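You operate a simulated robot arm through the tools that you are given. There is no shell and no other tool. Be economical: measure what you need, move in short steps, check, and stop when the job is done.

Carry out the task below with a simulated two-armed robot. There is one attempt and no reset: what you move stays moved.

JOB
Pick up the carton that says "salt" from the counter with one hand, pass it to the other hand and put it on the sink table top. Set down upright: carton.
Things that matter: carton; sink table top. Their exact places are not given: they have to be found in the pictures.

It is judged by the outcome, as a careful person would: the job done as asked, and still so three seconds after it is handed in. It fails if anything else is knocked over, pushed out of place, dropped, spilled or broken.

ROBOT AND FRAMES
Two 7-joint arms with two-finger parallel grippers on one trunk, on a base that drives. Base frame: it is fixed to the floor where the robot stands at the start and does not move with it; the origin is under the middle of the robot, x ahead of it, y to its left, z up; the surface under the hand at the start is at about z = 83. Readings come in cm, rad, newtons and seconds.
The left shoulder is at the start at [5, 16.5, 118], the right one opposite. With the tool pointing down near the work surface each hand reaches from about 18 to 68 cm from the robot's upright axis, wherever it stands, measured 20 degrees to its own side. Places, roughly: sink table top [370, 260, 80]. Payload 3.91 kg a hand.
The tool frame of a hand sits at the grasp point between the pads (the TCP): z along the fingers, y along the line on which they close. The tips reach 3 cm beyond it. The gripper opens to 11 cm. The fingers are 2 cm wide and 1 cm thick; the gripper's body (4.8 by 11.2 cm) begins 5.5 cm behind the TCP.
Orientation is that of the tool frame in the base frame, as a unit quaternion [x, y, z, w]. With the fingers straight down and closing along the base's y, the tool's x points along the base's -x, its y along +y and its z along -z.

CONTROLS
- The arms move only by the tool arm_command. It takes "left_series", "right_series" or both (then of equal length, played together; a hand with none holds still); each is a list of rows, each an object of numbers (a shift or turn left out is 0, a gripper value left out holds the last): "rx", "ry", "rz": the turn, a rotation vector about the base's x, y, z in rad; "dx", "dy", "dz": the shift along the base's x, y, z in m; "jaw": the gripper command, from -1 (shut) to 1 (fully open), values between in proportion. In form: [{"rx": .., "ry": .., "rz": .., "dx": .., "dy": .., "dz": .., "jaw": ..}, ...]. A call has 1 to 20 rows; each row shifts and turns the commanded pose from where the row before left it. Each row takes 0.2 s and may step no farther than 5 cm and 0.15 rad from the row before; otherwise, or with a gripper value out of range, the whole call is refused. Where a pose cannot be reached the arm comes as near as it can. A force on the tool above 40 N (or 10 N above the force at the start of the call, whichever is more), or a blocked arm, ends the call early, and 0.2 s more pass. Each finger travels about 4.5 cm/s and halts on what it meets, pressing with about 28 N; the grip force reading is that of the motor and also rises with nothing between the fingers. The clock runs only during rows and for 0.2 s after the last one: add rows that do not move to give the fingers time. The reply holds the time, the measured pose of the TCP, the force on the tool along the base axes, the opening and the grip force, in the units named above and with some noise, with the torque about the TCP (base axes, N m) and any sound that the robot's microphone picked up.
- Cameras (640 x 400 px; columns grow to the right, rows downward): "scene" is now at [10.39, 4.98, 135.49]; the picture's right is [0.55, -0.84, 0.00], its down [-0.43, -0.28, -0.86] and it looks along [0.72, 0.47, -0.52] (base axes); focal length 282 px, centre (320, 200). "left" rides on the left gripper at [7.2, -1.7, -10.3] in its tool frame; the picture's right is [0.23, 0.97, 0.00], its down [-0.76, 0.18, -0.62] and it looks along [-0.61, 0.14, 0.78] (tool axes); focal length 222 px, centre (320, 200). "right" rides on the right gripper at [7.2, 1.7, -10.3] in its tool frame; the picture's right is [-0.23, 0.97, 0.00], its down [-0.76, -0.18, -0.62] and it looks along [-0.61, -0.14, 0.78] (tool axes); focal length 222 px, centre (320, 200).
- get_image(camera): a new picture of that camera. It takes no simulated time.
- raise_lower(by): slides the trunk up (or, below 0, down) by that many cm; the arms and the scene camera ride with it, the base frame stays. It gives what a move gives, with no picture.
- roll_base(legs): drives the robot by 1 to 6 legs, each [ahead, left, turn to the left] in cm, cm and rad, along the robot's own axes; the way and the turn of a leg run together, so that a leg with both is an arc; at most 150 cm and 3.142 rad a leg. The arms and the cameras ride along, it lands a little off, and it stops where it bumps. It gives what a move gives.
- pan_tilt(pan, tilt): turns the head with the scene camera to pan (to the left, within 1.396 rad either way) and tilt (down, from -0.506 to 1.204), counted from straight ahead of the robot. It gives what a move gives.
- pixel_to_xyz(camera, pixels): for up to 12 pixels [column, row] of the newest picture of that camera ("zoom" is the newest enlarged one), the place [x, y, z] in the base frame of the surface seen there, good to about 0.3 cm. It takes no simulated time.
- close_up(camera, box): a new picture of the part [left, top, right, bottom] of that camera's present view, enlarged. It takes no simulated time.
- job_done(): hands the job in; it is judged then, once.

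Go step by step. Measure first, check grasps and placings, and put right what went wrong. The budget is 80 turns and 58 pictures, counting those below and the enlarged ones. Unless the task says otherwise, let go and move clear before handing in, and close with one line.

The tools are called after "Request:" as name(argument=value, ...) on one line, values as JSON. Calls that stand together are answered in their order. arm_command: Moves the arms, as the interface text tells. Its arguments: {"type":"object","properties":{"left_series":{"type":"array","items":{"type":"object","properties":{"rx":{"type":"number"},"ry":{"type":"number"},"rz":{"type":"number"},"dx":{"type":"number"},"dy":{"type":"number"},"dz":{"type":"number"},"jaw":{"type":"number"}}}},"right_series":{"type":"array","items":{"type":"object","properties":{"rx":{"type":"number"},"ry":{"type":"number"},"rz":{"type":"number"},"dx":{"type":"number"},"dy":{"type":"number"},"dz":{"type":"number"},"jaw":{"type":"number"}}}}},"required":[]} The other tools are called the same way: raise_lower (by) slides the trunk up or down; roll_base (legs) drives the base; pan_tilt (pan, tilt) turns the head that bears the scene camera; get_image (camera) takes a picture; pixel_to_xyz (camera, pixels) gives the place of the surface under pixels of a picture; close_up (camera, box) takes an enlarged picture of a part of a camera's view; job_done () hands the job in.

At the start:

```text
time_s: 0.0
left_tcp_pos: [34.05, 40.93, 115.86]
left_orientation: [-0.001, 1.0, 0.0, 0.0]
left_ft_force: [0.1, 0.4, -0.5]
left_torque: [-0.01, 0.02, -0.04]
left_grip_width: 11.01
left_grasp_force: 0.0
right_tcp_pos: [34.68, 5.94, 112.77]
right_orientation: [0.0, 1.0, 0.0, 0.0]
right_ft_force: [-0.4, -0.1, -0.2]
right_torque: [-0.01, 0.0, -0.02]
right_grip_width: 11.05
right_grasp_force: 0.1
trunk travel left (down, up): [-40.0, 10.3]
robot x, y, heading: [0.03, -0.01, 0.001]
head pan, tilt: [0.581, 0.543]
```

scene: 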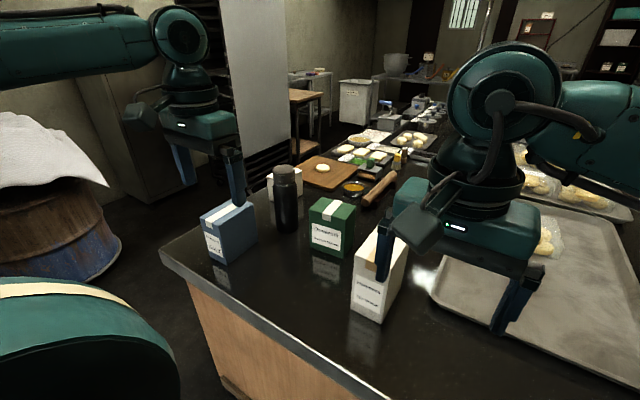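
right: 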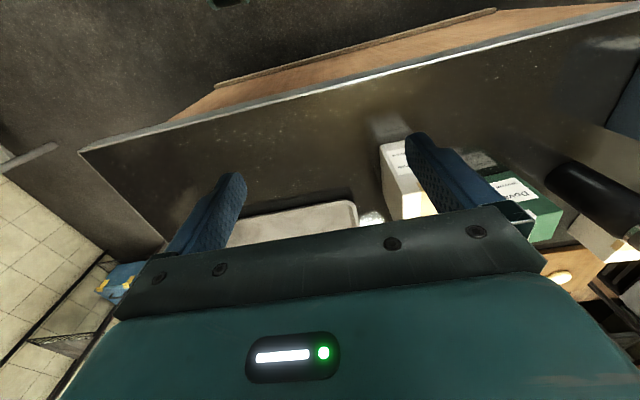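
left: 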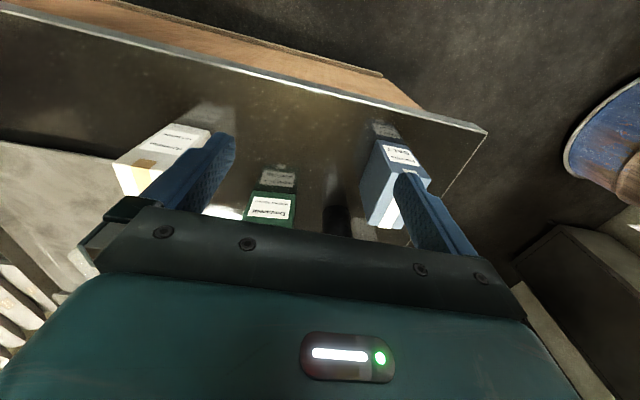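

The scene shows a blue carton (225,232), a green one (332,225), a white one (378,272) and another behind the bottle (285,183). I'll zoom in on the labels to find which says "salt".

Request:
close_up(camera="scene", box=[180, 150, 420, 330])

Request:
close_up(camera="left", box=[340, 110, 460, 240])

```text
2.22 times, centred on (300, 240) of scene
```

zoom: 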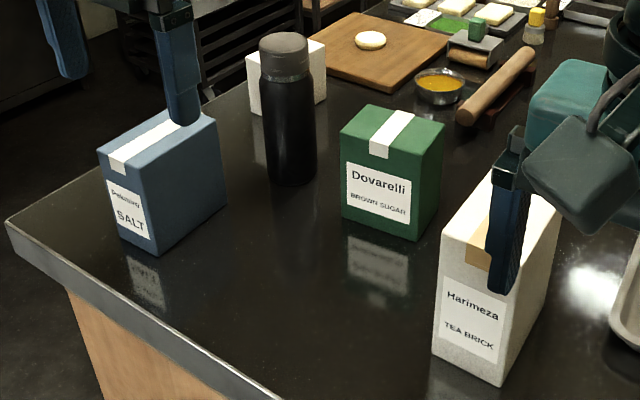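

```text
3.08 times, centred on (400, 175) of left
```

zoom: 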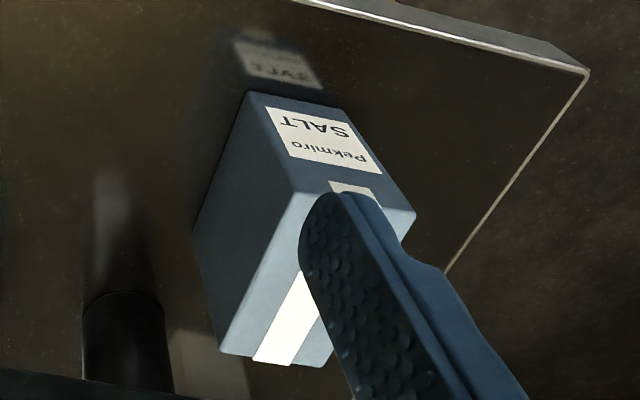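

The blue carton says SALT. I'll measure its corners and the counter around it.

Request:
pixel_to_xyz(camera="scene", pixels=[[202, 218], [222, 231], [252, 205], [230, 204], [225, 261], [256, 240], [210, 254], [240, 275], [285, 215], [285, 172], [238, 232], [212, 235]])

Request:
pan_tilt(pan=0.6, tilt=0.2)

Request:
get_image(camera="scene")

```text
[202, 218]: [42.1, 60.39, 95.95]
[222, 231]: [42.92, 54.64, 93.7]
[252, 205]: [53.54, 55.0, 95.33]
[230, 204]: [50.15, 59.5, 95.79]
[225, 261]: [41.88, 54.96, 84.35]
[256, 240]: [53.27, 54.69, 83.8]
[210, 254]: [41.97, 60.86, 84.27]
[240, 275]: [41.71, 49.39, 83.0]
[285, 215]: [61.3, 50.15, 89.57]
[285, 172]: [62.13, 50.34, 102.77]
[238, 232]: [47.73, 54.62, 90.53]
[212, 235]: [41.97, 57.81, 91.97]
```

```text
time_s: 0.8
left_tcp_pos: [33.96, 40.97, 115.89]
left_orientation: [0.0, 1.0, 0.0, 0.0]
left_ft_force: [0.4, 0.2, 0.0]
left_torque: [0.02, 0.0, 0.02]
left_grip_width: 11.03
left_grasp_force: 0.0
right_tcp_pos: [34.59, 6.04, 112.81]
right_orientation: [0.0, 1.0, 0.0, 0.0]
right_ft_force: [0.5, 0.2, 0.3]
right_torque: [-0.01, 0.0, -0.02]
right_grip_width: 11.0
right_grasp_force: 0.0
trunk travel left (down, up): [-40.0, 10.3]
robot x, y, heading: [0.22, -0.11, -0.002]
head pan, tilt: [0.6, 0.201]
```

```text
52 pictures are left
```

scene: 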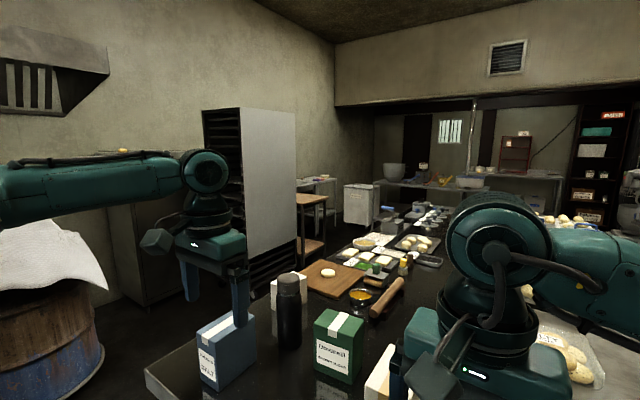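

The salt carton spans about x 42–53.5, y 54.7–61, z 83–96. I'll measure the barrel, counter edges, rack and far table to plan driving.

Request:
pixel_to_xyz(camera="scene", pixels=[[50, 330], [95, 310], [150, 372], [190, 345], [240, 210], [270, 260], [310, 200], [305, 240], [360, 205], [395, 182], [470, 183], [330, 180]])

Request:
close_up(camera="scene", box=[280, 130, 560, 305])

Request:
pan_tilt(pan=1.0, tilt=0.6)

Request:
get_image(camera="scene")

```text
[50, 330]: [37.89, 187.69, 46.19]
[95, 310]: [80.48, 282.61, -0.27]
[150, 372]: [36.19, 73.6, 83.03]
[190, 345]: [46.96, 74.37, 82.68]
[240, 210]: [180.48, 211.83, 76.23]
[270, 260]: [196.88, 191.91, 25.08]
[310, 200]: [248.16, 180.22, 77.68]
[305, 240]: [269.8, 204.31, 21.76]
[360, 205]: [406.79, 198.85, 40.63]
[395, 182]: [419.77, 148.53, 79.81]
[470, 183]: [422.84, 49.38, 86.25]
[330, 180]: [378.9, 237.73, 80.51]
```

```text
2.29 times, centred on (420, 218) of scene
```

zoom: 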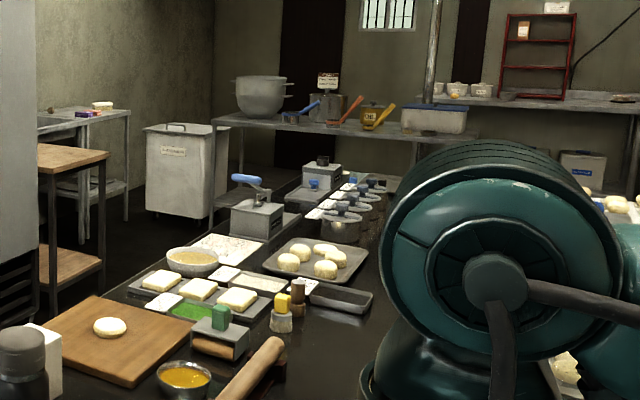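

```text
time_s: 1.7
left_tcp_pos: [34.02, 40.94, 115.86]
left_orientation: [0.0, 1.0, 0.0, 0.0]
left_ft_force: [0.3, -0.1, 1.1]
left_torque: [-0.02, -0.02, -0.02]
left_grip_width: 11.0
left_grasp_force: 0.0
right_tcp_pos: [34.72, 5.95, 113.0]
right_orientation: [0.0, 1.0, -0.001, 0.0]
right_ft_force: [-0.5, 0.6, -0.8]
right_torque: [0.0, 0.03, 0.03]
right_grip_width: 11.01
right_grasp_force: 0.2
trunk travel left (down, up): [-40.0, 10.3]
robot x, y, heading: [0.22, 0.05, -0.003]
head pan, tilt: [1.0, 0.6]
```

```text
50 pictures are left
```

scene: 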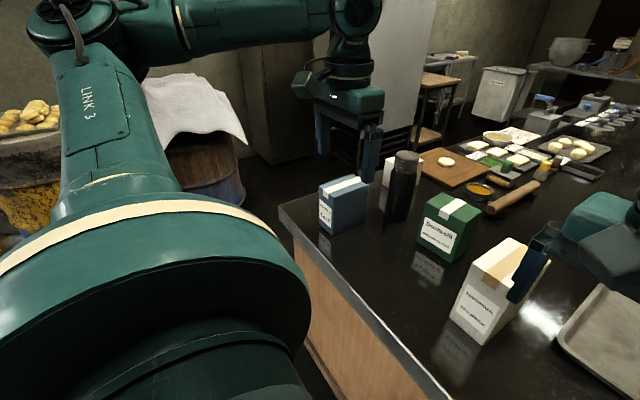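

The aisle left of the counter (edge y≈74) is open until the barrel and rack at y≈190. I'll drive left 16 cm so that the left hand reaches the carton well.

Request:
roll_base(legs=[[0, 16, 0]])

Request:
pan_tilt(pan=0.6, tilt=0.7)

Request:
get_image(camera="scene")

```text
time_s: 3.7
left_tcp_pos: [33.93, 56.75, 115.84]
left_orientation: [-0.001, 1.0, 0.0, 0.0]
left_ft_force: [0.2, -0.3, -1.0]
left_torque: [-0.01, 0.01, 0.0]
left_grip_width: 11.0
left_grasp_force: 0.0
right_tcp_pos: [34.69, 21.75, 112.9]
right_orientation: [-0.001, 1.0, -0.001, 0.0]
right_ft_force: [0.2, 0.0, 0.6]
right_torque: [0.01, 0.0, 0.0]
right_grip_width: 11.0
right_grasp_force: 0.2
trunk travel left (down, up): [-40.0, 10.3]
robot x, y, heading: [-0.13, 15.64, -0.0]
head pan, tilt: [1.0, 0.6]
```

```text
time_s: 4.6
left_tcp_pos: [33.94, 56.73, 115.88]
left_orientation: [0.0, 1.0, 0.0, 0.0]
left_ft_force: [0.3, 0.0, 0.4]
left_torque: [0.0, -0.03, -0.01]
left_grip_width: 11.03
left_grasp_force: 0.1
right_tcp_pos: [34.85, 21.82, 112.95]
right_orientation: [-0.001, 1.0, 0.0, 0.0]
right_ft_force: [0.1, 0.9, -0.1]
right_torque: [0.01, 0.04, -0.01]
right_grip_width: 10.99
right_grasp_force: 0.0
trunk travel left (down, up): [-40.0, 10.3]
robot x, y, heading: [-0.42, 16.02, 0.001]
head pan, tilt: [0.6, 0.7]
```

```text
49 pictures are left
```

scene: 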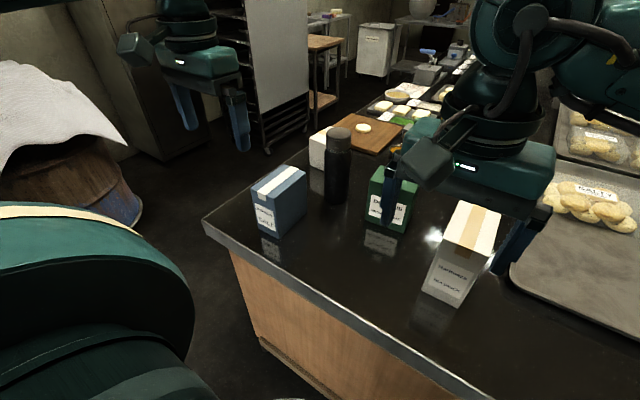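

The carton is now unobstructed at (280,200). I'll re-measure its top corners.

Request:
pixel_to_xyz(camera="scene", pixels=[[254, 188], [274, 198], [304, 173], [286, 168], [277, 231], [305, 206], [257, 225], [280, 183], [290, 205], [340, 130], [336, 190], [264, 210]])

```text
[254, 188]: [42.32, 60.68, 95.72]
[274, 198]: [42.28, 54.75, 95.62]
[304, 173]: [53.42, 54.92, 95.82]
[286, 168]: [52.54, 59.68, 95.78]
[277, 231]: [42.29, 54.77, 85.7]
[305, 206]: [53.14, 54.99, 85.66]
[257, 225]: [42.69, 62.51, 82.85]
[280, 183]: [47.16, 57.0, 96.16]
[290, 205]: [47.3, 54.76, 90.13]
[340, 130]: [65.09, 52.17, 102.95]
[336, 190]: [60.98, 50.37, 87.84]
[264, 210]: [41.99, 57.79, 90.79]
```

Carton centre is y≈57.8, top z≈96. I'll put the left hand over the near end (x≈45.5) and descend in two steps.

Request:
arm_command(left_series=[{"dx": 0.039, "dy": 0.004, "jaw": 1}, {"dx": 0.039, "dy": 0.004}, {"dx": 0.038, "dy": 0.003}, {"dz": -0.04}, {"dz": -0.04}, {"dz": -0.03}, {}])

Request:
get_image(camera="left")

Request:
get_image(camera="scene")

```text
time_s: 6.2
left_tcp_pos: [45.28, 57.76, 104.77]
left_orientation: [-0.001, 1.0, -0.001, 0.001]
left_ft_force: [0.2, 0.3, 0.5]
left_torque: [0.0, 0.0, 0.0]
left_grip_width: 10.99
left_grasp_force: 0.0
right_tcp_pos: [34.68, 21.74, 112.82]
right_orientation: [-0.001, 1.0, 0.0, 0.0]
right_ft_force: [-0.1, 0.3, -0.5]
right_torque: [-0.01, 0.01, 0.0]
right_grip_width: 11.01
right_grasp_force: 0.1
trunk travel left (down, up): [-40.0, 10.3]
robot x, y, heading: [-0.0, 15.65, 0.0]
head pan, tilt: [0.6, 0.7]
```

```text
48 pictures are left
```

left: 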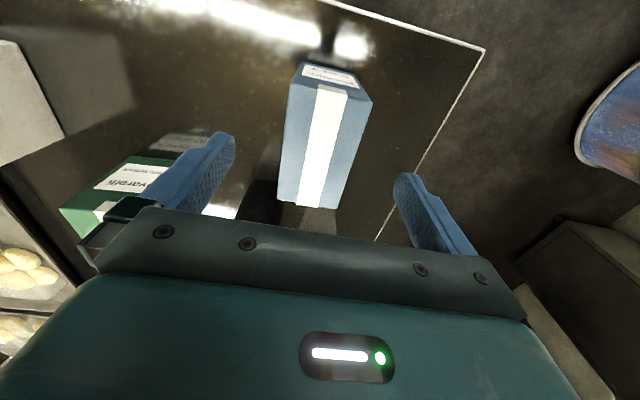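

```text
47 pictures are left
```

scene: 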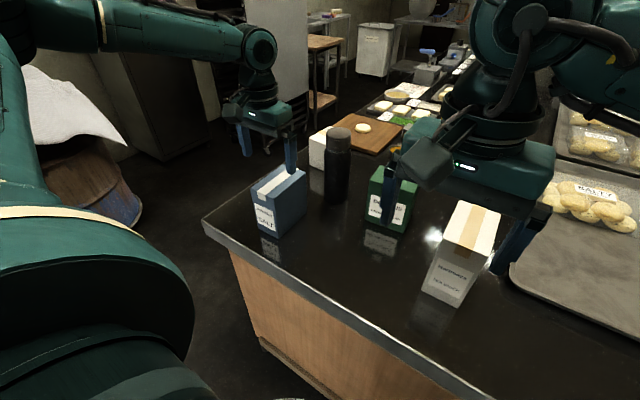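

The carton lies between the fingers, aligned. Descending to z≈92.6 and closing.

Request:
arm_command(left_series=[{"dz": -0.04}, {"dz": -0.04}, {"dz": -0.03}, {"dz": -0.01}, {}, {"jaw": -1}, {"jaw": -1}, {"jaw": -1}, {"jaw": -1}, {"jaw": -1}, {"jaw": -1}])

```text
time_s: 8.6
left_tcp_pos: [45.54, 57.87, 92.83]
left_orientation: [-0.001, 1.0, 0.001, -0.001]
left_ft_force: [-0.3, 1.3, -0.8]
left_torque: [0.27, -0.13, 0.13]
left_grip_width: 7.05
left_grasp_force: 28.3
right_tcp_pos: [34.75, 21.67, 112.83]
right_orientation: [0.0, 1.0, 0.0, 0.0]
right_ft_force: [-0.9, 0.4, 0.2]
right_torque: [-0.01, 0.01, 0.0]
right_grip_width: 10.98
right_grasp_force: 0.1
trunk travel left (down, up): [-40.0, 10.3]
robot x, y, heading: [0.0, 15.49, -0.0]
head pan, tilt: [0.6, 0.7]
```

Gripped at 7 cm width. Lifting a little and checking.

Request:
arm_command(left_series=[{"dz": 0.01}, {"dz": 0.02}, {"dz": 0.03}, {"dz": 0.04}, {"dz": 0.05}, {"dz": 0.05}, {}])

Request:
get_image(camera="scene")

```text
time_s: 10.2
left_tcp_pos: [45.77, 58.21, 113.36]
left_orientation: [-0.001, 1.0, 0.001, 0.0]
left_ft_force: [-0.6, 0.9, -4.7]
left_torque: [-0.03, 0.16, 0.01]
left_grip_width: 7.05
left_grasp_force: 27.8
right_tcp_pos: [34.74, 21.84, 112.84]
right_orientation: [0.0, 1.0, -0.001, 0.0]
right_ft_force: [-1.0, -0.2, 0.1]
right_torque: [-0.02, 0.0, -0.04]
right_grip_width: 10.99
right_grasp_force: 0.0
trunk travel left (down, up): [-40.0, 10.3]
robot x, y, heading: [0.13, 15.98, 0.002]
head pan, tilt: [0.6, 0.7]
```

```text
46 pictures are left
```

scene: 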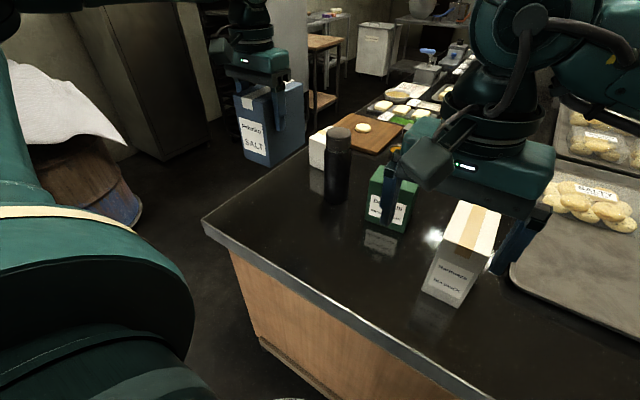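

The carton is held upright, about 0.5 kg. I'll back off 35 cm so the handover is clear of the counter's objects.

Request:
roll_base(legs=[[-35, 0, 0]])

```text
time_s: 12.5
left_tcp_pos: [11.13, 57.97, 113.46]
left_orientation: [0.001, 1.0, 0.0, 0.0]
left_ft_force: [-0.7, 0.6, -4.1]
left_torque: [0.02, 0.11, -0.01]
left_grip_width: 7.06
left_grasp_force: 28.2
right_tcp_pos: [-0.06, 21.63, 112.82]
right_orientation: [0.0, 1.0, -0.001, 0.001]
right_ft_force: [-0.9, 0.5, -1.0]
right_torque: [0.02, 0.0, 0.0]
right_grip_width: 11.0
right_grasp_force: 0.1
trunk travel left (down, up): [-40.0, 10.3]
robot x, y, heading: [-34.85, 15.88, 0.003]
head pan, tilt: [0.6, 0.7]
```

Now yaw both hands symmetrically (left −90°, right +90°), bringing the carton in front and moving the right hand to the side.

Request:
arm_command(left_series=[{"rz": -0.1428, "dy": -0.02}, {"rz": -0.1428, "dy": -0.02}, {"rz": -0.1428, "dy": -0.02}, {"rz": -0.1428, "dy": -0.02}, {"rz": -0.1428, "dy": -0.02}, {"rz": -0.1428, "dy": -0.02}, {"rz": -0.1428, "dy": -0.02}, {"rz": -0.1428, "dy": -0.02}, {"rz": -0.1428, "dy": -0.02}, {"rz": -0.1428, "dy": -0.02}, {"rz": -0.1428, "dy": -0.02}, {}], right_series=[{"rz": 0.1428, "dy": -0.025, "dx": 0.008}, {"rz": 0.1428, "dy": -0.025, "dx": 0.008}, {"rz": 0.1428, "dy": -0.025, "dx": 0.008}, {"rz": 0.1428, "dy": -0.025, "dx": 0.008}, {"rz": 0.1428, "dy": -0.025, "dx": 0.008}, {"rz": 0.1428, "dy": -0.025, "dx": 0.008}, {"rz": 0.1428, "dy": -0.025, "dx": 0.008}, {"rz": 0.1428, "dy": -0.025, "dx": 0.008}, {"rz": 0.1428, "dy": -0.025, "dx": 0.008}, {"rz": 0.1428, "dy": -0.025, "dx": 0.008}, {"rz": 0.1428, "dy": -0.025, "dx": 0.008}, {}])

Request:
pan_tilt(pan=0.0, tilt=0.5)

Request:
get_image(camera="scene")

```text
time_s: 15.1
left_tcp_pos: [11.16, 35.88, 113.28]
left_orientation: [0.709, 0.706, -0.001, 0.0]
left_ft_force: [-0.4, 0.2, -5.6]
left_torque: [0.13, 0.02, -0.02]
left_grip_width: 7.06
left_grasp_force: 27.7
right_tcp_pos: [-4.84, 3.44, 112.36]
right_orientation: [-0.707, 0.707, -0.001, 0.0]
right_ft_force: [0.7, -0.3, -0.5]
right_torque: [0.0, 0.03, 0.0]
right_grip_width: 11.01
right_grasp_force: 0.0
right hand out of reach, approached as far as the arm can: row 9, 10, 11
trunk travel left (down, up): [-40.0, 10.3]
robot x, y, heading: [-34.83, 15.99, -0.001]
head pan, tilt: [0.6, 0.7]
```

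```text
time_s: 16.1
left_tcp_pos: [11.19, 35.98, 113.35]
left_orientation: [0.708, 0.706, 0.0, 0.0]
left_ft_force: [0.4, -0.2, -4.6]
left_torque: [0.15, -0.01, -0.01]
left_grip_width: 7.06
left_grasp_force: 27.8
right_tcp_pos: [-4.78, 3.4, 112.35]
right_orientation: [-0.706, 0.708, 0.0, 0.0]
right_ft_force: [0.2, 0.4, -0.4]
right_torque: [0.04, 0.0, 0.0]
right_grip_width: 11.0
right_grasp_force: 0.0
trunk travel left (down, up): [-40.0, 10.3]
robot x, y, heading: [-34.5, 15.69, -0.005]
head pan, tilt: [0.0, 0.499]
```

```text
45 pictures are left
```

scene: 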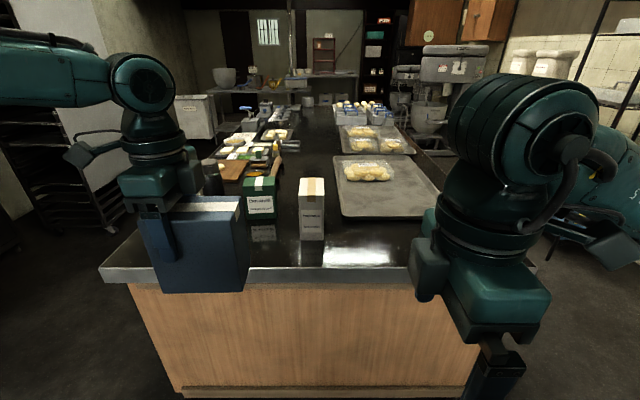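

Left holds the carton with its free end toward the right (245,240). Now I'll move the right hand forward and tilt its fingers toward +y by 50°.

Request:
arm_command(right_series=[{"dx": 0.03}, {"dx": 0.03}, {"dx": 0.03, "rx": 0.1455}, {"dx": 0.03, "rx": 0.1455}, {"rx": 0.1455, "dx": 0.02}, {"rx": 0.1455, "dx": 0.02}, {"rx": 0.1455}, {"rx": 0.1455}, {}])

Request:
get_image(camera="scene")

```text
time_s: 18.1
left_tcp_pos: [11.16, 35.95, 113.26]
left_orientation: [0.707, 0.707, 0.0, 0.0]
left_ft_force: [0.1, 0.1, -5.6]
left_torque: [0.14, -0.02, -0.01]
left_grip_width: 7.04
left_grasp_force: 27.7
right_tcp_pos: [-6.75, 6.11, 117.74]
right_orientation: [-0.639, 0.643, 0.3, 0.298]
right_ft_force: [0.6, -0.1, -0.1]
right_torque: [0.0, -0.04, 0.03]
right_grip_width: 11.02
right_grasp_force: 0.0
right hand out of reach, approached as far as the arm can: row 1, 2, 3, 4, 5, 6, 7, 8
trunk travel left (down, up): [-40.0, 10.3]
robot x, y, heading: [-34.33, 16.1, -0.003]
head pan, tilt: [0.0, 0.499]
```

```text
44 pictures are left
```

scene: 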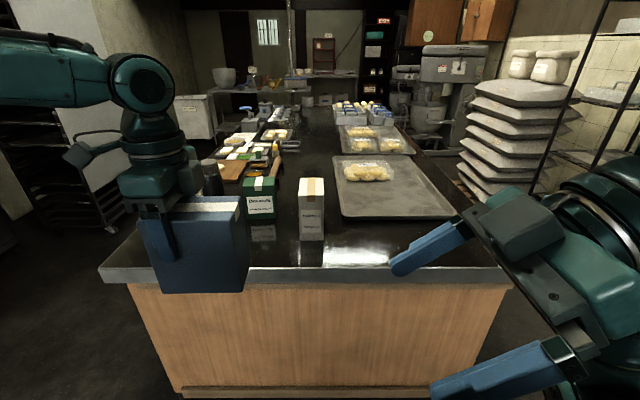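

The tilt is reached (50°), but x lagged at −6.8. I'll try moving the right hand forward and see if it follows.

Request:
arm_command(right_series=[{"dx": 0.04}, {"dx": 0.04}, {}])

```text
time_s: 18.9
left_tcp_pos: [11.15, 36.1, 113.32]
left_orientation: [0.708, 0.706, 0.001, 0.0]
left_ft_force: [-0.6, 0.0, -5.3]
left_torque: [0.11, 0.0, 0.0]
left_grip_width: 7.06
left_grasp_force: 28.5
right_tcp_pos: [-4.86, 7.34, 120.22]
right_orientation: [-0.639, 0.643, 0.3, 0.297]
right_ft_force: [-0.4, -0.9, -0.8]
right_torque: [-0.02, 0.06, 0.03]
right_grip_width: 10.99
right_grasp_force: 0.0
right hand out of reach, approached as far as the arm can: row 1, 2
trunk travel left (down, up): [-40.0, 10.3]
robot x, y, heading: [-34.92, 15.74, 0.001]
head pan, tilt: [0.0, 0.499]
```

A wrist limit holds it back. I'll yaw the right hand back by 0.6 rad (pointing forward-left) while advancing.

Request:
arm_command(right_series=[{"rz": -0.15}, {"rz": -0.15}, {"rz": -0.15}, {"rz": -0.15}, {"dx": 0.03, "dz": -0.01}, {"dx": 0.03, "dz": -0.01}, {"dx": 0.03, "dz": -0.01}, {}])

Request:
get_image(camera="scene")

```text
time_s: 20.7
left_tcp_pos: [11.14, 35.85, 113.21]
left_orientation: [0.707, 0.707, 0.0, 0.0]
left_ft_force: [0.0, -0.3, -5.1]
left_torque: [0.12, -0.02, -0.02]
left_grip_width: 7.08
left_grasp_force: 27.7
right_tcp_pos: [4.65, 7.37, 117.58]
right_orientation: [-0.422, 0.802, 0.199, 0.374]
right_ft_force: [0.1, 0.0, -0.5]
right_torque: [-0.04, 0.0, 0.01]
right_grip_width: 10.99
right_grasp_force: 0.1
right hand out of reach, approached as far as the arm can: row 4
trunk travel left (down, up): [-40.0, 10.3]
robot x, y, heading: [-34.65, 15.92, 0.001]
head pan, tilt: [0.0, 0.499]
```

```text
43 pictures are left
```

scene: 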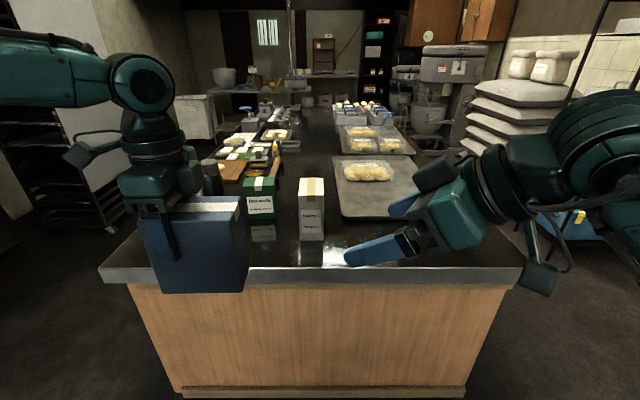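

The right hand now follows (yaw 56°). I'll try yawing the left a further −0.6 to match.

Request:
arm_command(left_series=[{"rz": -0.15}, {"rz": -0.15}, {"rz": -0.15}, {"rz": -0.15}, {}])

```text
time_s: 21.9
left_tcp_pos: [11.04, 35.96, 113.38]
left_orientation: [0.885, 0.465, 0.0, 0.0]
left_ft_force: [0.5, -0.8, -4.8]
left_torque: [0.14, -0.1, -0.01]
left_grip_width: 7.03
left_grasp_force: 28.3
right_tcp_pos: [4.81, 7.51, 117.57]
right_orientation: [-0.421, 0.803, 0.197, 0.374]
right_ft_force: [-0.4, 0.8, 0.9]
right_torque: [-0.01, -0.06, 0.02]
right_grip_width: 10.99
right_grasp_force: 0.1
trunk travel left (down, up): [-40.0, 10.3]
robot x, y, heading: [-34.69, 15.81, 0.002]
head pan, tilt: [0.0, 0.499]
```

Both hands are now opposite each other along u≈(0.57,0.82). I'll bring the right hand to a pregrasp point 14 cm short of its grip on the free end, and look.

Request:
arm_command(right_series=[{"dy": 0.04, "dx": -0.007}, {"dy": 0.04, "dx": -0.007}, {"dy": 0.04, "dx": -0.006}, {"dy": 0.035, "dx": -0.005}, {}])

Request:
get_image(camera="scene")

Request:
get_image(camera="right")

```text
time_s: 23.1
left_tcp_pos: [11.13, 35.81, 113.41]
left_orientation: [0.885, 0.466, 0.0, 0.0]
left_ft_force: [-0.8, -0.7, -5.3]
left_torque: [0.09, -0.06, 0.0]
left_grip_width: 7.03
left_grasp_force: 28.2
right_tcp_pos: [2.23, 22.92, 117.41]
right_orientation: [-0.422, 0.802, 0.197, 0.373]
right_ft_force: [-0.3, -0.7, -0.2]
right_torque: [0.04, 0.02, 0.02]
right_grip_width: 11.0
right_grasp_force: 0.0
trunk travel left (down, up): [-40.0, 10.3]
robot x, y, heading: [-34.55, 16.2, -0.006]
head pan, tilt: [0.0, 0.499]
```

```text
42 pictures are left
```

scene: 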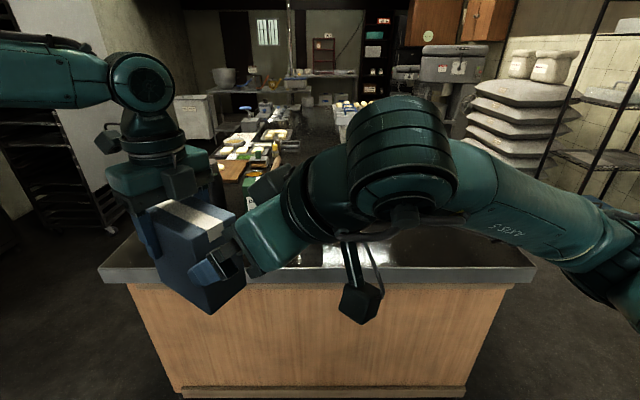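

```text
41 pictures are left
```

right: 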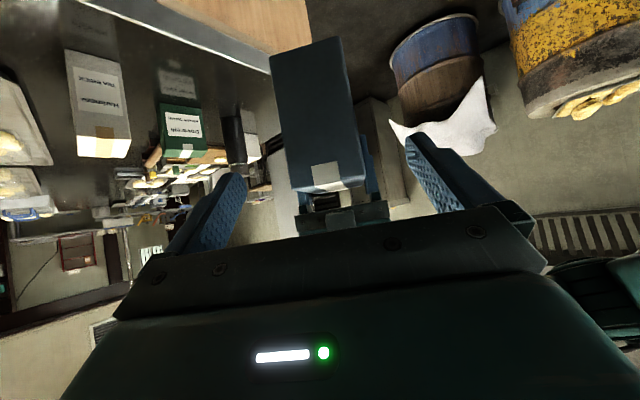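

The free end face sits between the right fingers in the right camera (270–366, 40–190). I'll measure its corners.

Request:
pixel_to_xyz(camera="right", pixels=[[275, 65], [335, 50], [312, 180], [360, 170], [320, 120]])

Request:
pixel_to_xyz(camera="scene", pixels=[[160, 210], [205, 240], [190, 260], [212, 308]])

```text
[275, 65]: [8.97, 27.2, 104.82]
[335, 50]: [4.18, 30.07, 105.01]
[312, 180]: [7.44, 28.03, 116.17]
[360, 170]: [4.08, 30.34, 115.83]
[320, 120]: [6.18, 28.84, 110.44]
```

```text
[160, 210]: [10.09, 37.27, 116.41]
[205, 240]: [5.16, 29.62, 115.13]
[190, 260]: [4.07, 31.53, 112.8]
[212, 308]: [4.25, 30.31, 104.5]
```

End face centre ≈(6.5, 28.7) lines up within 0.3 cm. Advancing along the approach direction 13.7 cm, then closing the right gripper.

Request:
arm_command(right_series=[{"dx": 0.012, "dy": 0.0172, "dz": -0.0178}, {"dx": 0.012, "dy": 0.0172, "dz": -0.0178}, {"dx": 0.012, "dy": 0.0172, "dz": -0.0178}, {"dx": 0.012, "dy": 0.0172, "dz": -0.0178}, {"dx": 0.012, "dy": 0.0172, "dz": -0.0178}, {}])

Request:
get_image(camera="right")

Request:
get_image(camera="scene")

```text
time_s: 24.5
left_tcp_pos: [11.27, 36.05, 113.26]
left_orientation: [0.885, 0.467, 0.002, -0.003]
left_ft_force: [17.2, 13.5, -18.3]
left_torque: [0.41, -0.37, 0.11]
left_grip_width: 6.96
left_grasp_force: 28.0
right_tcp_pos: [8.13, 31.33, 108.91]
right_orientation: [-0.423, 0.801, 0.2, 0.375]
right_ft_force: [-16.2, -15.0, 12.5]
right_torque: [0.91, -0.77, 0.23]
right_grip_width: 11.01
right_grasp_force: 0.1
trunk travel left (down, up): [-40.0, 10.3]
robot x, y, heading: [-34.54, 15.5, -0.001]
head pan, tilt: [0.0, 0.499]
```

```text
40 pictures are left
```

right: 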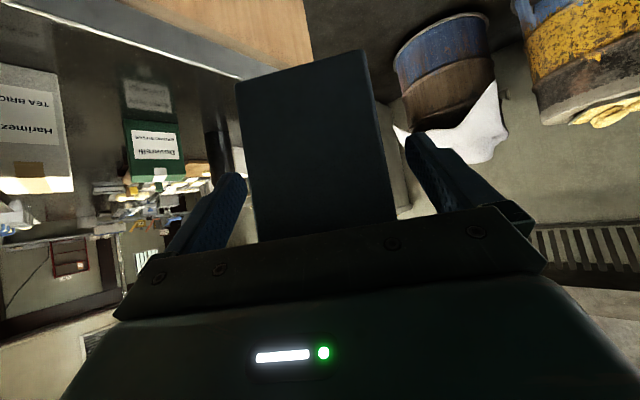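

```text
39 pictures are left
```

scene: 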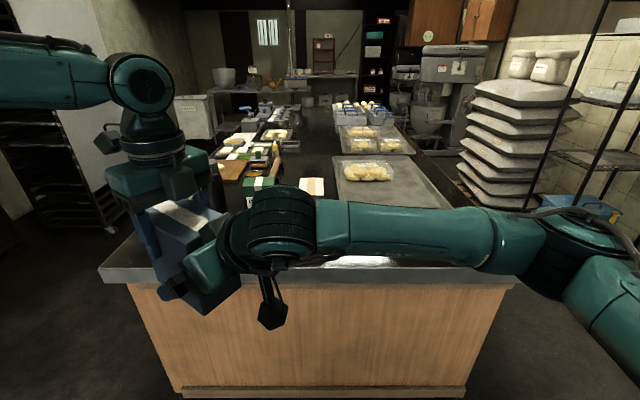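

Readings show ~25 N: the right palm corner presses the end face. I'll back off 1.2 cm horizontally to release that, then check forces.

Request:
arm_command(right_series=[{"dx": -0.0068, "dy": -0.0099}, {}])

```text
time_s: 25.1
left_tcp_pos: [11.22, 35.95, 113.49]
left_orientation: [0.885, 0.466, -0.001, 0.0]
left_ft_force: [0.2, -0.2, -4.6]
left_torque: [0.04, -0.06, 0.01]
left_grip_width: 6.99
left_grasp_force: 27.6
right_tcp_pos: [7.52, 30.37, 108.47]
right_orientation: [-0.421, 0.803, 0.197, 0.373]
right_ft_force: [-0.3, 0.1, 0.3]
right_torque: [-0.01, -0.02, 0.0]
right_grip_width: 11.0
right_grasp_force: 0.1
trunk travel left (down, up): [-40.0, 10.3]
robot x, y, heading: [-34.62, 15.9, -0.002]
head pan, tilt: [0.0, 0.499]
```

Forces are clear. Closing the right gripper.

Request:
arm_command(right_series=[{"jaw": -1}, {"jaw": -1}, {"jaw": -1}, {"jaw": -1}, {"jaw": -1}, {"jaw": -1}, {"jaw": -1}])

Request:
close_up(camera="scene", box=[80, 160, 336, 320])

```text
time_s: 26.7
left_tcp_pos: [11.11, 35.87, 113.48]
left_orientation: [0.885, 0.466, 0.0, 0.0]
left_ft_force: [3.3, -6.5, -2.9]
left_torque: [-0.06, 0.08, 0.65]
left_grip_width: 7.0
left_grasp_force: 27.7
right_tcp_pos: [7.44, 30.44, 108.82]
right_orientation: [-0.423, 0.802, 0.198, 0.373]
right_ft_force: [-5.4, 5.8, 0.8]
right_torque: [-0.21, -0.24, -0.14]
right_grip_width: 6.96
right_grasp_force: 28.1
trunk travel left (down, up): [-40.0, 10.3]
robot x, y, heading: [-34.75, 15.51, -0.002]
head pan, tilt: [0.0, 0.499]
```

```text
2.50 times, centred on (208, 240) of scene
```

zoom: 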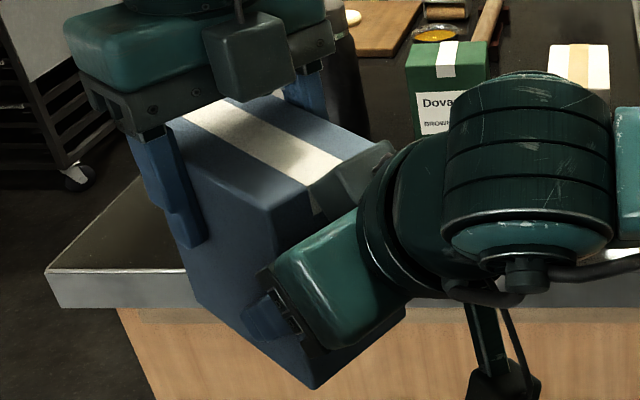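

Both hands grip the carton. Now open the left and lift it clear.

Request:
arm_command(left_series=[{"jaw": 1}, {"jaw": 1}, {"jaw": 1}, {"jaw": 1}, {"jaw": 1}, {"dz": 0.02}, {"dz": 0.03}, {"dz": 0.04}, {"dz": 0.04}, {}])

Request:
get_image(camera="scene")

```text
time_s: 28.9
left_tcp_pos: [10.74, 36.0, 126.57]
left_orientation: [0.884, 0.467, 0.0, -0.001]
left_ft_force: [0.1, -0.3, 0.2]
left_torque: [0.03, 0.02, 0.01]
left_grip_width: 11.01
left_grasp_force: 0.0
right_tcp_pos: [7.46, 30.27, 108.71]
right_orientation: [-0.422, 0.802, 0.199, 0.374]
right_ft_force: [-0.2, -0.1, 0.1]
right_torque: [-0.19, 0.12, -0.04]
right_grip_width: 6.98
right_grasp_force: 28.1
trunk travel left (down, up): [-40.0, 10.3]
robot x, y, heading: [-34.79, 15.53, -0.0]
head pan, tilt: [0.0, 0.499]
```

```text
37 pictures are left
```

scene: 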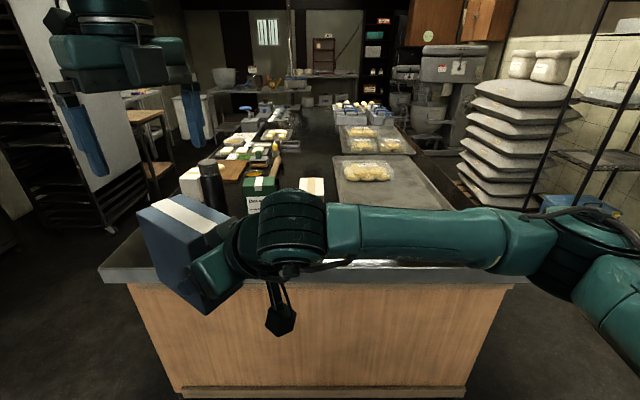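

The carton is now held by the right hand alone, upright. I'll tuck the left arm a bit and measure the right elbow's extent before driving.

Request:
pixel_to_xyz(camera="scene", pixels=[[610, 290], [550, 240], [400, 240], [285, 230], [280, 320], [150, 205], [210, 225], [205, 305]])

Request:
arm_command(left_series=[{"rz": 0.15, "dx": -0.01}, {"rz": 0.15, "dx": -0.01}, {"rz": 0.15, "dx": -0.01}, {"rz": 0.15, "dx": -0.01}, {"rz": 0.15, "dx": -0.02}, {"rz": 0.15, "dx": -0.02}, {"rz": 0.15, "dx": -0.02}, {"rz": 0.15, "dx": -0.02}, {}])

Request:
pan_tilt(pan=1.1, tilt=0.5)

Request:
get_image(camera="scene")

```text
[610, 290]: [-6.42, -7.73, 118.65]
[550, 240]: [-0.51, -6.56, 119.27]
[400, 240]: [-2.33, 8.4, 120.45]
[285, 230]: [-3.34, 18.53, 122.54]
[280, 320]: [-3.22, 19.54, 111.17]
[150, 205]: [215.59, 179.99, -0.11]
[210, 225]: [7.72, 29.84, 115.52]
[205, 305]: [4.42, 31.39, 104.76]
```

```text
time_s: 30.9
left_tcp_pos: [-0.73, 35.74, 126.4]
left_orientation: [0.466, 0.885, -0.001, -0.001]
left_ft_force: [0.0, -0.1, -0.3]
left_torque: [0.03, 0.01, 0.01]
left_grip_width: 10.99
left_grasp_force: 0.0
right_tcp_pos: [7.51, 30.28, 108.77]
right_orientation: [-0.421, 0.802, 0.198, 0.374]
right_ft_force: [0.2, -0.6, -0.5]
right_torque: [-0.17, 0.14, -0.03]
right_grip_width: 6.99
right_grasp_force: 27.9
trunk travel left (down, up): [-40.0, 10.3]
robot x, y, heading: [-34.6, 15.46, 0.004]
head pan, tilt: [0.0, 0.499]
```

```text
time_s: 32.2
left_tcp_pos: [-0.77, 35.81, 126.33]
left_orientation: [0.466, 0.885, 0.0, 0.0]
left_ft_force: [0.5, 0.0, 0.5]
left_torque: [-0.03, -0.06, 0.04]
left_grip_width: 10.98
left_grasp_force: 0.2
right_tcp_pos: [7.53, 30.48, 108.65]
right_orientation: [-0.422, 0.802, 0.198, 0.374]
right_ft_force: [0.8, 0.6, -0.3]
right_torque: [-0.18, 0.13, 0.0]
right_grip_width: 6.98
right_grasp_force: 27.7
trunk travel left (down, up): [-40.0, 10.3]
robot x, y, heading: [-34.47, 15.69, -0.002]
head pan, tilt: [1.1, 0.499]
```

```text
36 pictures are left
```

scene: 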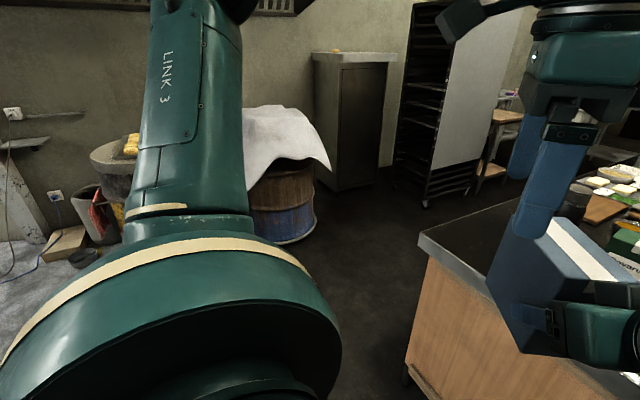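

Right arm is compact. I'll measure barrel, rack and floor gaps for the route.

Request:
pixel_to_xyz(camera="scene", pixels=[[285, 235], [312, 215], [330, 160], [360, 180], [425, 200], [475, 180], [495, 125], [478, 188], [422, 240], [380, 320], [300, 175]])

```text
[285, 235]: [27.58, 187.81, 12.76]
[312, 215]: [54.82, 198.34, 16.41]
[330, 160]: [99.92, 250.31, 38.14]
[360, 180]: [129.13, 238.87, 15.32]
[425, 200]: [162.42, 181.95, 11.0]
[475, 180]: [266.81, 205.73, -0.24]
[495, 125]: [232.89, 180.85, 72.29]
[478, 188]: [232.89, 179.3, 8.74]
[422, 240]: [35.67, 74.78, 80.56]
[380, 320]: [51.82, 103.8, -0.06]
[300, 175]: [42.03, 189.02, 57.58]
```

The aisle y 74–180 is clear. I'll drive left 108 cm, then forward 150 cm along the aisle, then look.

Request:
roll_base(legs=[[0, 108, 0], [140, 0, 0]])

Request:
pan_tilt(pan=0.4, tilt=0.4)

Request:
get_image(camera="scene")

```text
time_s: 48.3
left_tcp_pos: [135.28, 143.77, 126.41]
left_orientation: [0.462, 0.887, 0.0, 0.0]
left_ft_force: [0.7, -0.9, 0.2]
left_torque: [0.01, -0.02, -0.03]
left_grip_width: 10.99
left_grasp_force: 0.1
right_tcp_pos: [143.63, 138.42, 108.63]
right_orientation: [-0.427, 0.799, 0.2, 0.372]
right_ft_force: [-1.0, 0.4, 0.0]
right_torque: [-0.18, 0.15, 0.0]
right_grip_width: 7.0
right_grasp_force: 27.8
trunk travel left (down, up): [-40.0, 10.3]
robot x, y, heading: [101.8, 123.4, 0.01]
head pan, tilt: [1.1, 0.499]
```

```text
time_s: 49.4
left_tcp_pos: [135.24, 143.85, 126.38]
left_orientation: [0.461, 0.887, 0.0, 0.0]
left_ft_force: [0.2, -0.4, 0.2]
left_torque: [0.02, 0.02, 0.0]
left_grip_width: 11.04
left_grasp_force: 0.0
right_tcp_pos: [143.59, 138.38, 108.71]
right_orientation: [-0.427, 0.799, 0.2, 0.372]
right_ft_force: [0.2, 1.1, -0.4]
right_torque: [-0.18, 0.13, 0.0]
right_grip_width: 7.0
right_grasp_force: 27.6
trunk travel left (down, up): [-40.0, 10.3]
robot x, y, heading: [102.19, 123.35, 0.008]
head pan, tilt: [0.4, 0.4]
```

```text
35 pictures are left
```

scene: 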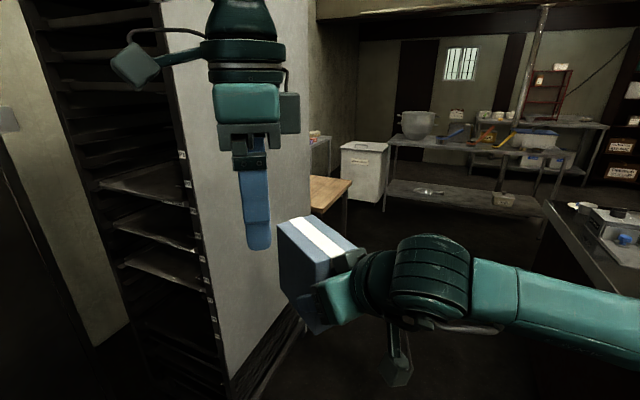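

On track, clear ahead. Forward 130 cm more and look left.

Request:
roll_base(legs=[[130, 0, 0]])

Request:
pan_tilt(pan=0.6, tilt=0.3)

Request:
get_image(camera="scene")

```text
time_s: 55.9
left_tcp_pos: [265.25, 146.3, 126.49]
left_orientation: [0.457, 0.89, 0.0, 0.001]
left_ft_force: [0.2, 0.1, 0.1]
left_torque: [0.0, 0.01, -0.01]
left_grip_width: 11.0
left_grasp_force: 0.0
right_tcp_pos: [273.63, 141.21, 108.74]
right_orientation: [-0.431, 0.797, 0.202, 0.371]
right_ft_force: [-0.1, 0.9, -0.4]
right_torque: [-0.18, 0.13, 0.02]
right_grip_width: 7.0
right_grasp_force: 28.0
trunk travel left (down, up): [-40.0, 10.3]
robot x, y, heading: [231.79, 125.5, 0.026]
head pan, tilt: [0.4, 0.4]
```

```text
time_s: 56.6
left_tcp_pos: [265.15, 146.4, 126.43]
left_orientation: [0.456, 0.89, 0.0, 0.0]
left_ft_force: [-0.2, -0.6, 0.2]
left_torque: [0.03, -0.01, 0.0]
left_grip_width: 11.0
left_grasp_force: 0.0
right_tcp_pos: [273.67, 141.13, 108.66]
right_orientation: [-0.431, 0.797, 0.202, 0.371]
right_ft_force: [0.7, -0.5, 0.2]
right_torque: [-0.21, 0.16, 0.02]
right_grip_width: 6.97
right_grasp_force: 28.5
trunk travel left (down, up): [-40.0, 10.3]
robot x, y, heading: [231.88, 125.73, 0.02]
head pan, tilt: [0.6, 0.3]
```

```text
34 pictures are left
```

scene: 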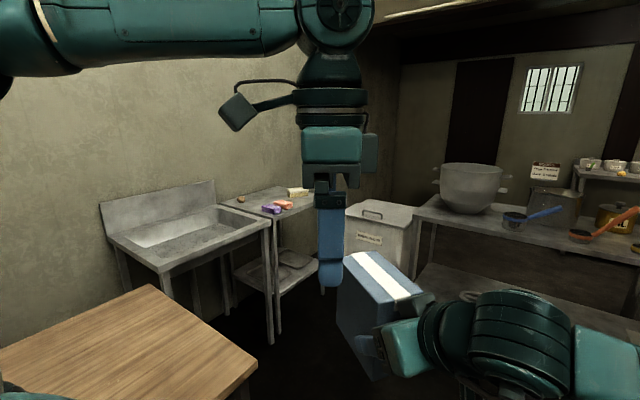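

The sink and its flat table top (with sponges at (280,207)) are visible. Measuring.

Request:
close_up(camera="scene", box=[90, 150, 346, 310])

Request:
pixel_to_xyz(camera="scene", pixels=[[160, 270], [268, 225], [255, 215], [225, 203], [270, 188], [315, 200], [272, 210], [285, 205], [298, 192], [240, 199], [255, 360], [150, 290]])

```text
2.50 times, centred on (218, 230) of scene
```

zoom: 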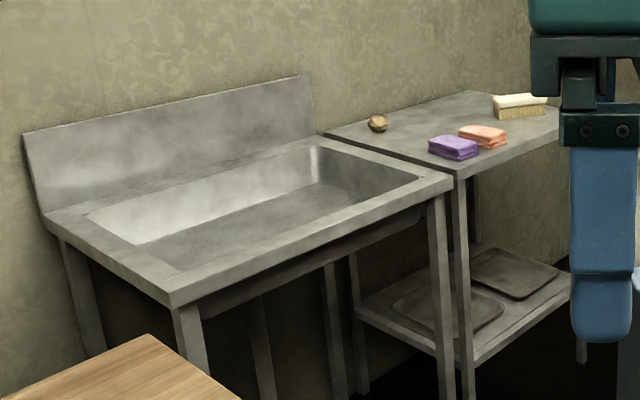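

```text
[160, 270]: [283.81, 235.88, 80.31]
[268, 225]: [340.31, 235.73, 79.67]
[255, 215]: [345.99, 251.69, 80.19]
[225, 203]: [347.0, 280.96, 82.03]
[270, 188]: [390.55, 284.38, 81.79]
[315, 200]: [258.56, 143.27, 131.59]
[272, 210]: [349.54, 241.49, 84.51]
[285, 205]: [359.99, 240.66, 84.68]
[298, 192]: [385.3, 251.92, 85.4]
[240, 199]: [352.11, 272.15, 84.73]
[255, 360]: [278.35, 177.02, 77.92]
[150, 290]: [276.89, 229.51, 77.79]
```

The flat top right of the basin (x≈345–400, y≈235–285, z≈81.5) has free space near (371,255) between sponges and brush. I'll drive forward 75 and turn left to face it, then look.

Request:
roll_base(legs=[[75, 0, 0], [0, 0, 1.55]])

Request:
pan_tilt(pan=-0.4, tilt=0.4)

Request:
get_image(camera="scene")

```text
time_s: 64.4
left_tcp_pos: [287.06, 161.27, 126.45]
left_orientation: [-0.284, 0.959, 0.0, 0.0]
left_ft_force: [-0.1, 1.0, 1.0]
left_torque: [-0.02, 0.03, -0.02]
left_grip_width: 11.0
left_grasp_force: 0.0
right_tcp_pos: [292.52, 169.37, 108.64]
right_orientation: [0.862, -0.278, -0.403, -0.128]
right_ft_force: [-0.4, 0.2, -0.2]
right_torque: [-0.16, -0.21, 0.02]
right_grip_width: 7.0
right_grasp_force: 28.1
trunk travel left (down, up): [-40.0, 10.3]
robot x, y, heading: [306.5, 126.91, 1.546]
head pan, tilt: [0.6, 0.3]
```

```text
time_s: 65.7
left_tcp_pos: [287.06, 161.28, 126.44]
left_orientation: [-0.285, 0.959, 0.0, -0.001]
left_ft_force: [-1.0, -0.2, 0.0]
left_torque: [0.05, 0.04, 0.0]
left_grip_width: 10.99
left_grasp_force: 0.0
right_tcp_pos: [292.49, 169.45, 108.71]
right_orientation: [0.863, -0.277, -0.402, -0.128]
right_ft_force: [-0.8, -0.5, 0.1]
right_torque: [-0.13, -0.21, 0.0]
right_grip_width: 6.98
right_grasp_force: 27.6
trunk travel left (down, up): [-40.0, 10.3]
robot x, y, heading: [306.01, 127.14, 1.549]
head pan, tilt: [-0.4, 0.4]
```

```text
32 pictures are left
```

scene: 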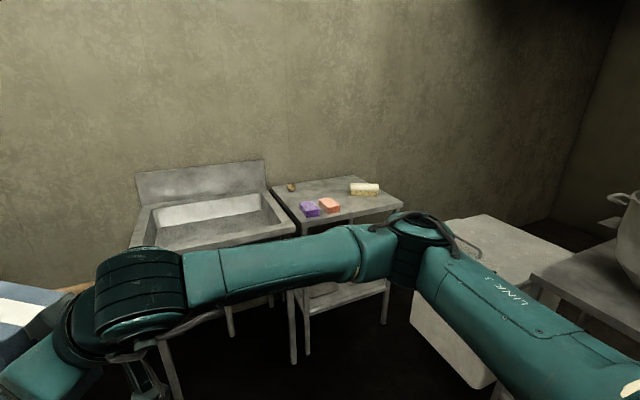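

Request:
pixel_to_xyz(camera="scene", pixels=[[302, 232], [402, 203], [355, 180], [275, 188], [350, 190], [379, 190], [365, 186], [330, 210], [320, 202], [460, 260], [415, 310], [560, 270]])

Request:
close_up(camera="scene", box=[250, 165, 430, 277])

```text
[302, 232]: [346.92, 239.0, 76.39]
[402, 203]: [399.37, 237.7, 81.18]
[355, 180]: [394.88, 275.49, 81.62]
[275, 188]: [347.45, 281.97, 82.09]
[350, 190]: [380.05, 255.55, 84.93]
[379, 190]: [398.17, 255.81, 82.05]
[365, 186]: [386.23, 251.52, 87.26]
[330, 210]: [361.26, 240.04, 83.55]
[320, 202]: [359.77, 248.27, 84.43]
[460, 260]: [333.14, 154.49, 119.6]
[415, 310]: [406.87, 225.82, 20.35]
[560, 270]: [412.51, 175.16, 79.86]
```

```text
3.56 times, centred on (340, 221) of scene
```

zoom: 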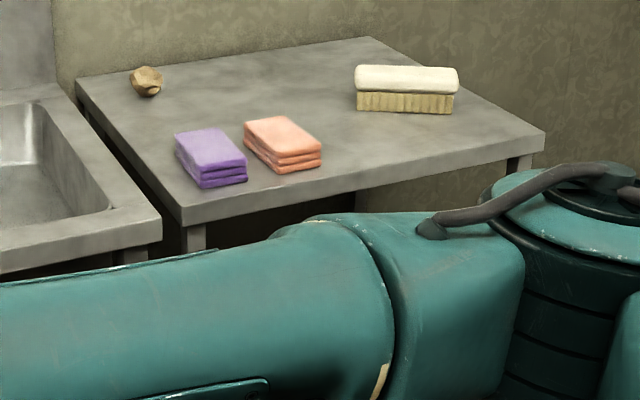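

Table top: x 346–400, y 237–284, z≈81.8; brush x 378–396, y 250–256; sponges x≤364, y≤249. I'll aim for (369,263) with the hand pointing +y. First rotate the right hand to point straight ahead and shift it right.

Request:
arm_command(right_series=[{"rz": -0.136, "dx": 0.025}, {"rz": -0.136, "dx": 0.025}, {"rz": -0.136, "dx": 0.025}, {"rz": -0.136, "dx": 0.025}, {"rz": -0.136, "dx": 0.025}, {"rz": -0.136, "dx": 0.025}, {"rz": -0.136, "dx": 0.025}, {}])

Request:
get_image(camera="scene")

```text
time_s: 67.5
left_tcp_pos: [286.93, 161.15, 126.49]
left_orientation: [-0.284, 0.959, 0.0, 0.0]
left_ft_force: [-0.2, -0.2, -0.3]
left_torque: [0.0, 0.02, -0.03]
left_grip_width: 11.02
left_grasp_force: 0.0
right_tcp_pos: [310.18, 169.23, 108.63]
right_orientation: [-0.64, 0.643, 0.298, 0.298]
right_ft_force: [0.1, -0.6, -0.1]
right_torque: [-0.23, 0.04, 0.05]
right_grip_width: 6.99
right_grasp_force: 28.0
trunk travel left (down, up): [-40.0, 10.3]
robot x, y, heading: [306.21, 127.13, 1.542]
head pan, tilt: [-0.4, 0.4]
```

```text
30 pictures are left
```

scene: 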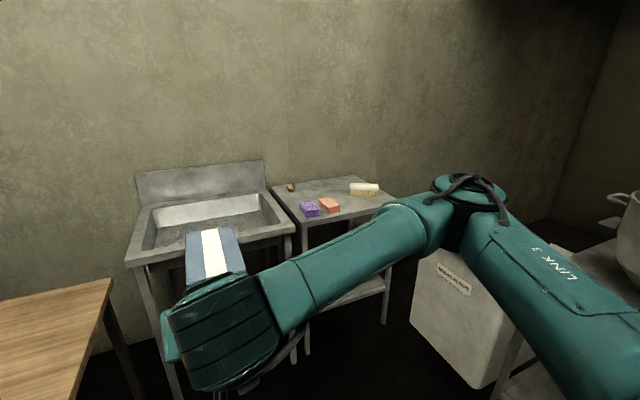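

Hand now points +y with the carton upright. I'll check the elbow and pot positions before strafing right.

Request:
pixel_to_xyz(camera="scene", pixels=[[470, 185], [500, 210], [590, 350], [612, 200], [625, 240], [540, 275], [450, 265], [215, 262], [190, 245], [240, 245]])

```text
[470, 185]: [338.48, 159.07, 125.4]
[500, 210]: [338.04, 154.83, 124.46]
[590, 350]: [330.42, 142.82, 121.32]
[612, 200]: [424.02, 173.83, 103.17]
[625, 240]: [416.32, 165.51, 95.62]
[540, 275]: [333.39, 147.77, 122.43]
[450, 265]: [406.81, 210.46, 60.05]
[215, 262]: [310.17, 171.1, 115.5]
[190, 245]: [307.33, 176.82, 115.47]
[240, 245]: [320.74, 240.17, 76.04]
```

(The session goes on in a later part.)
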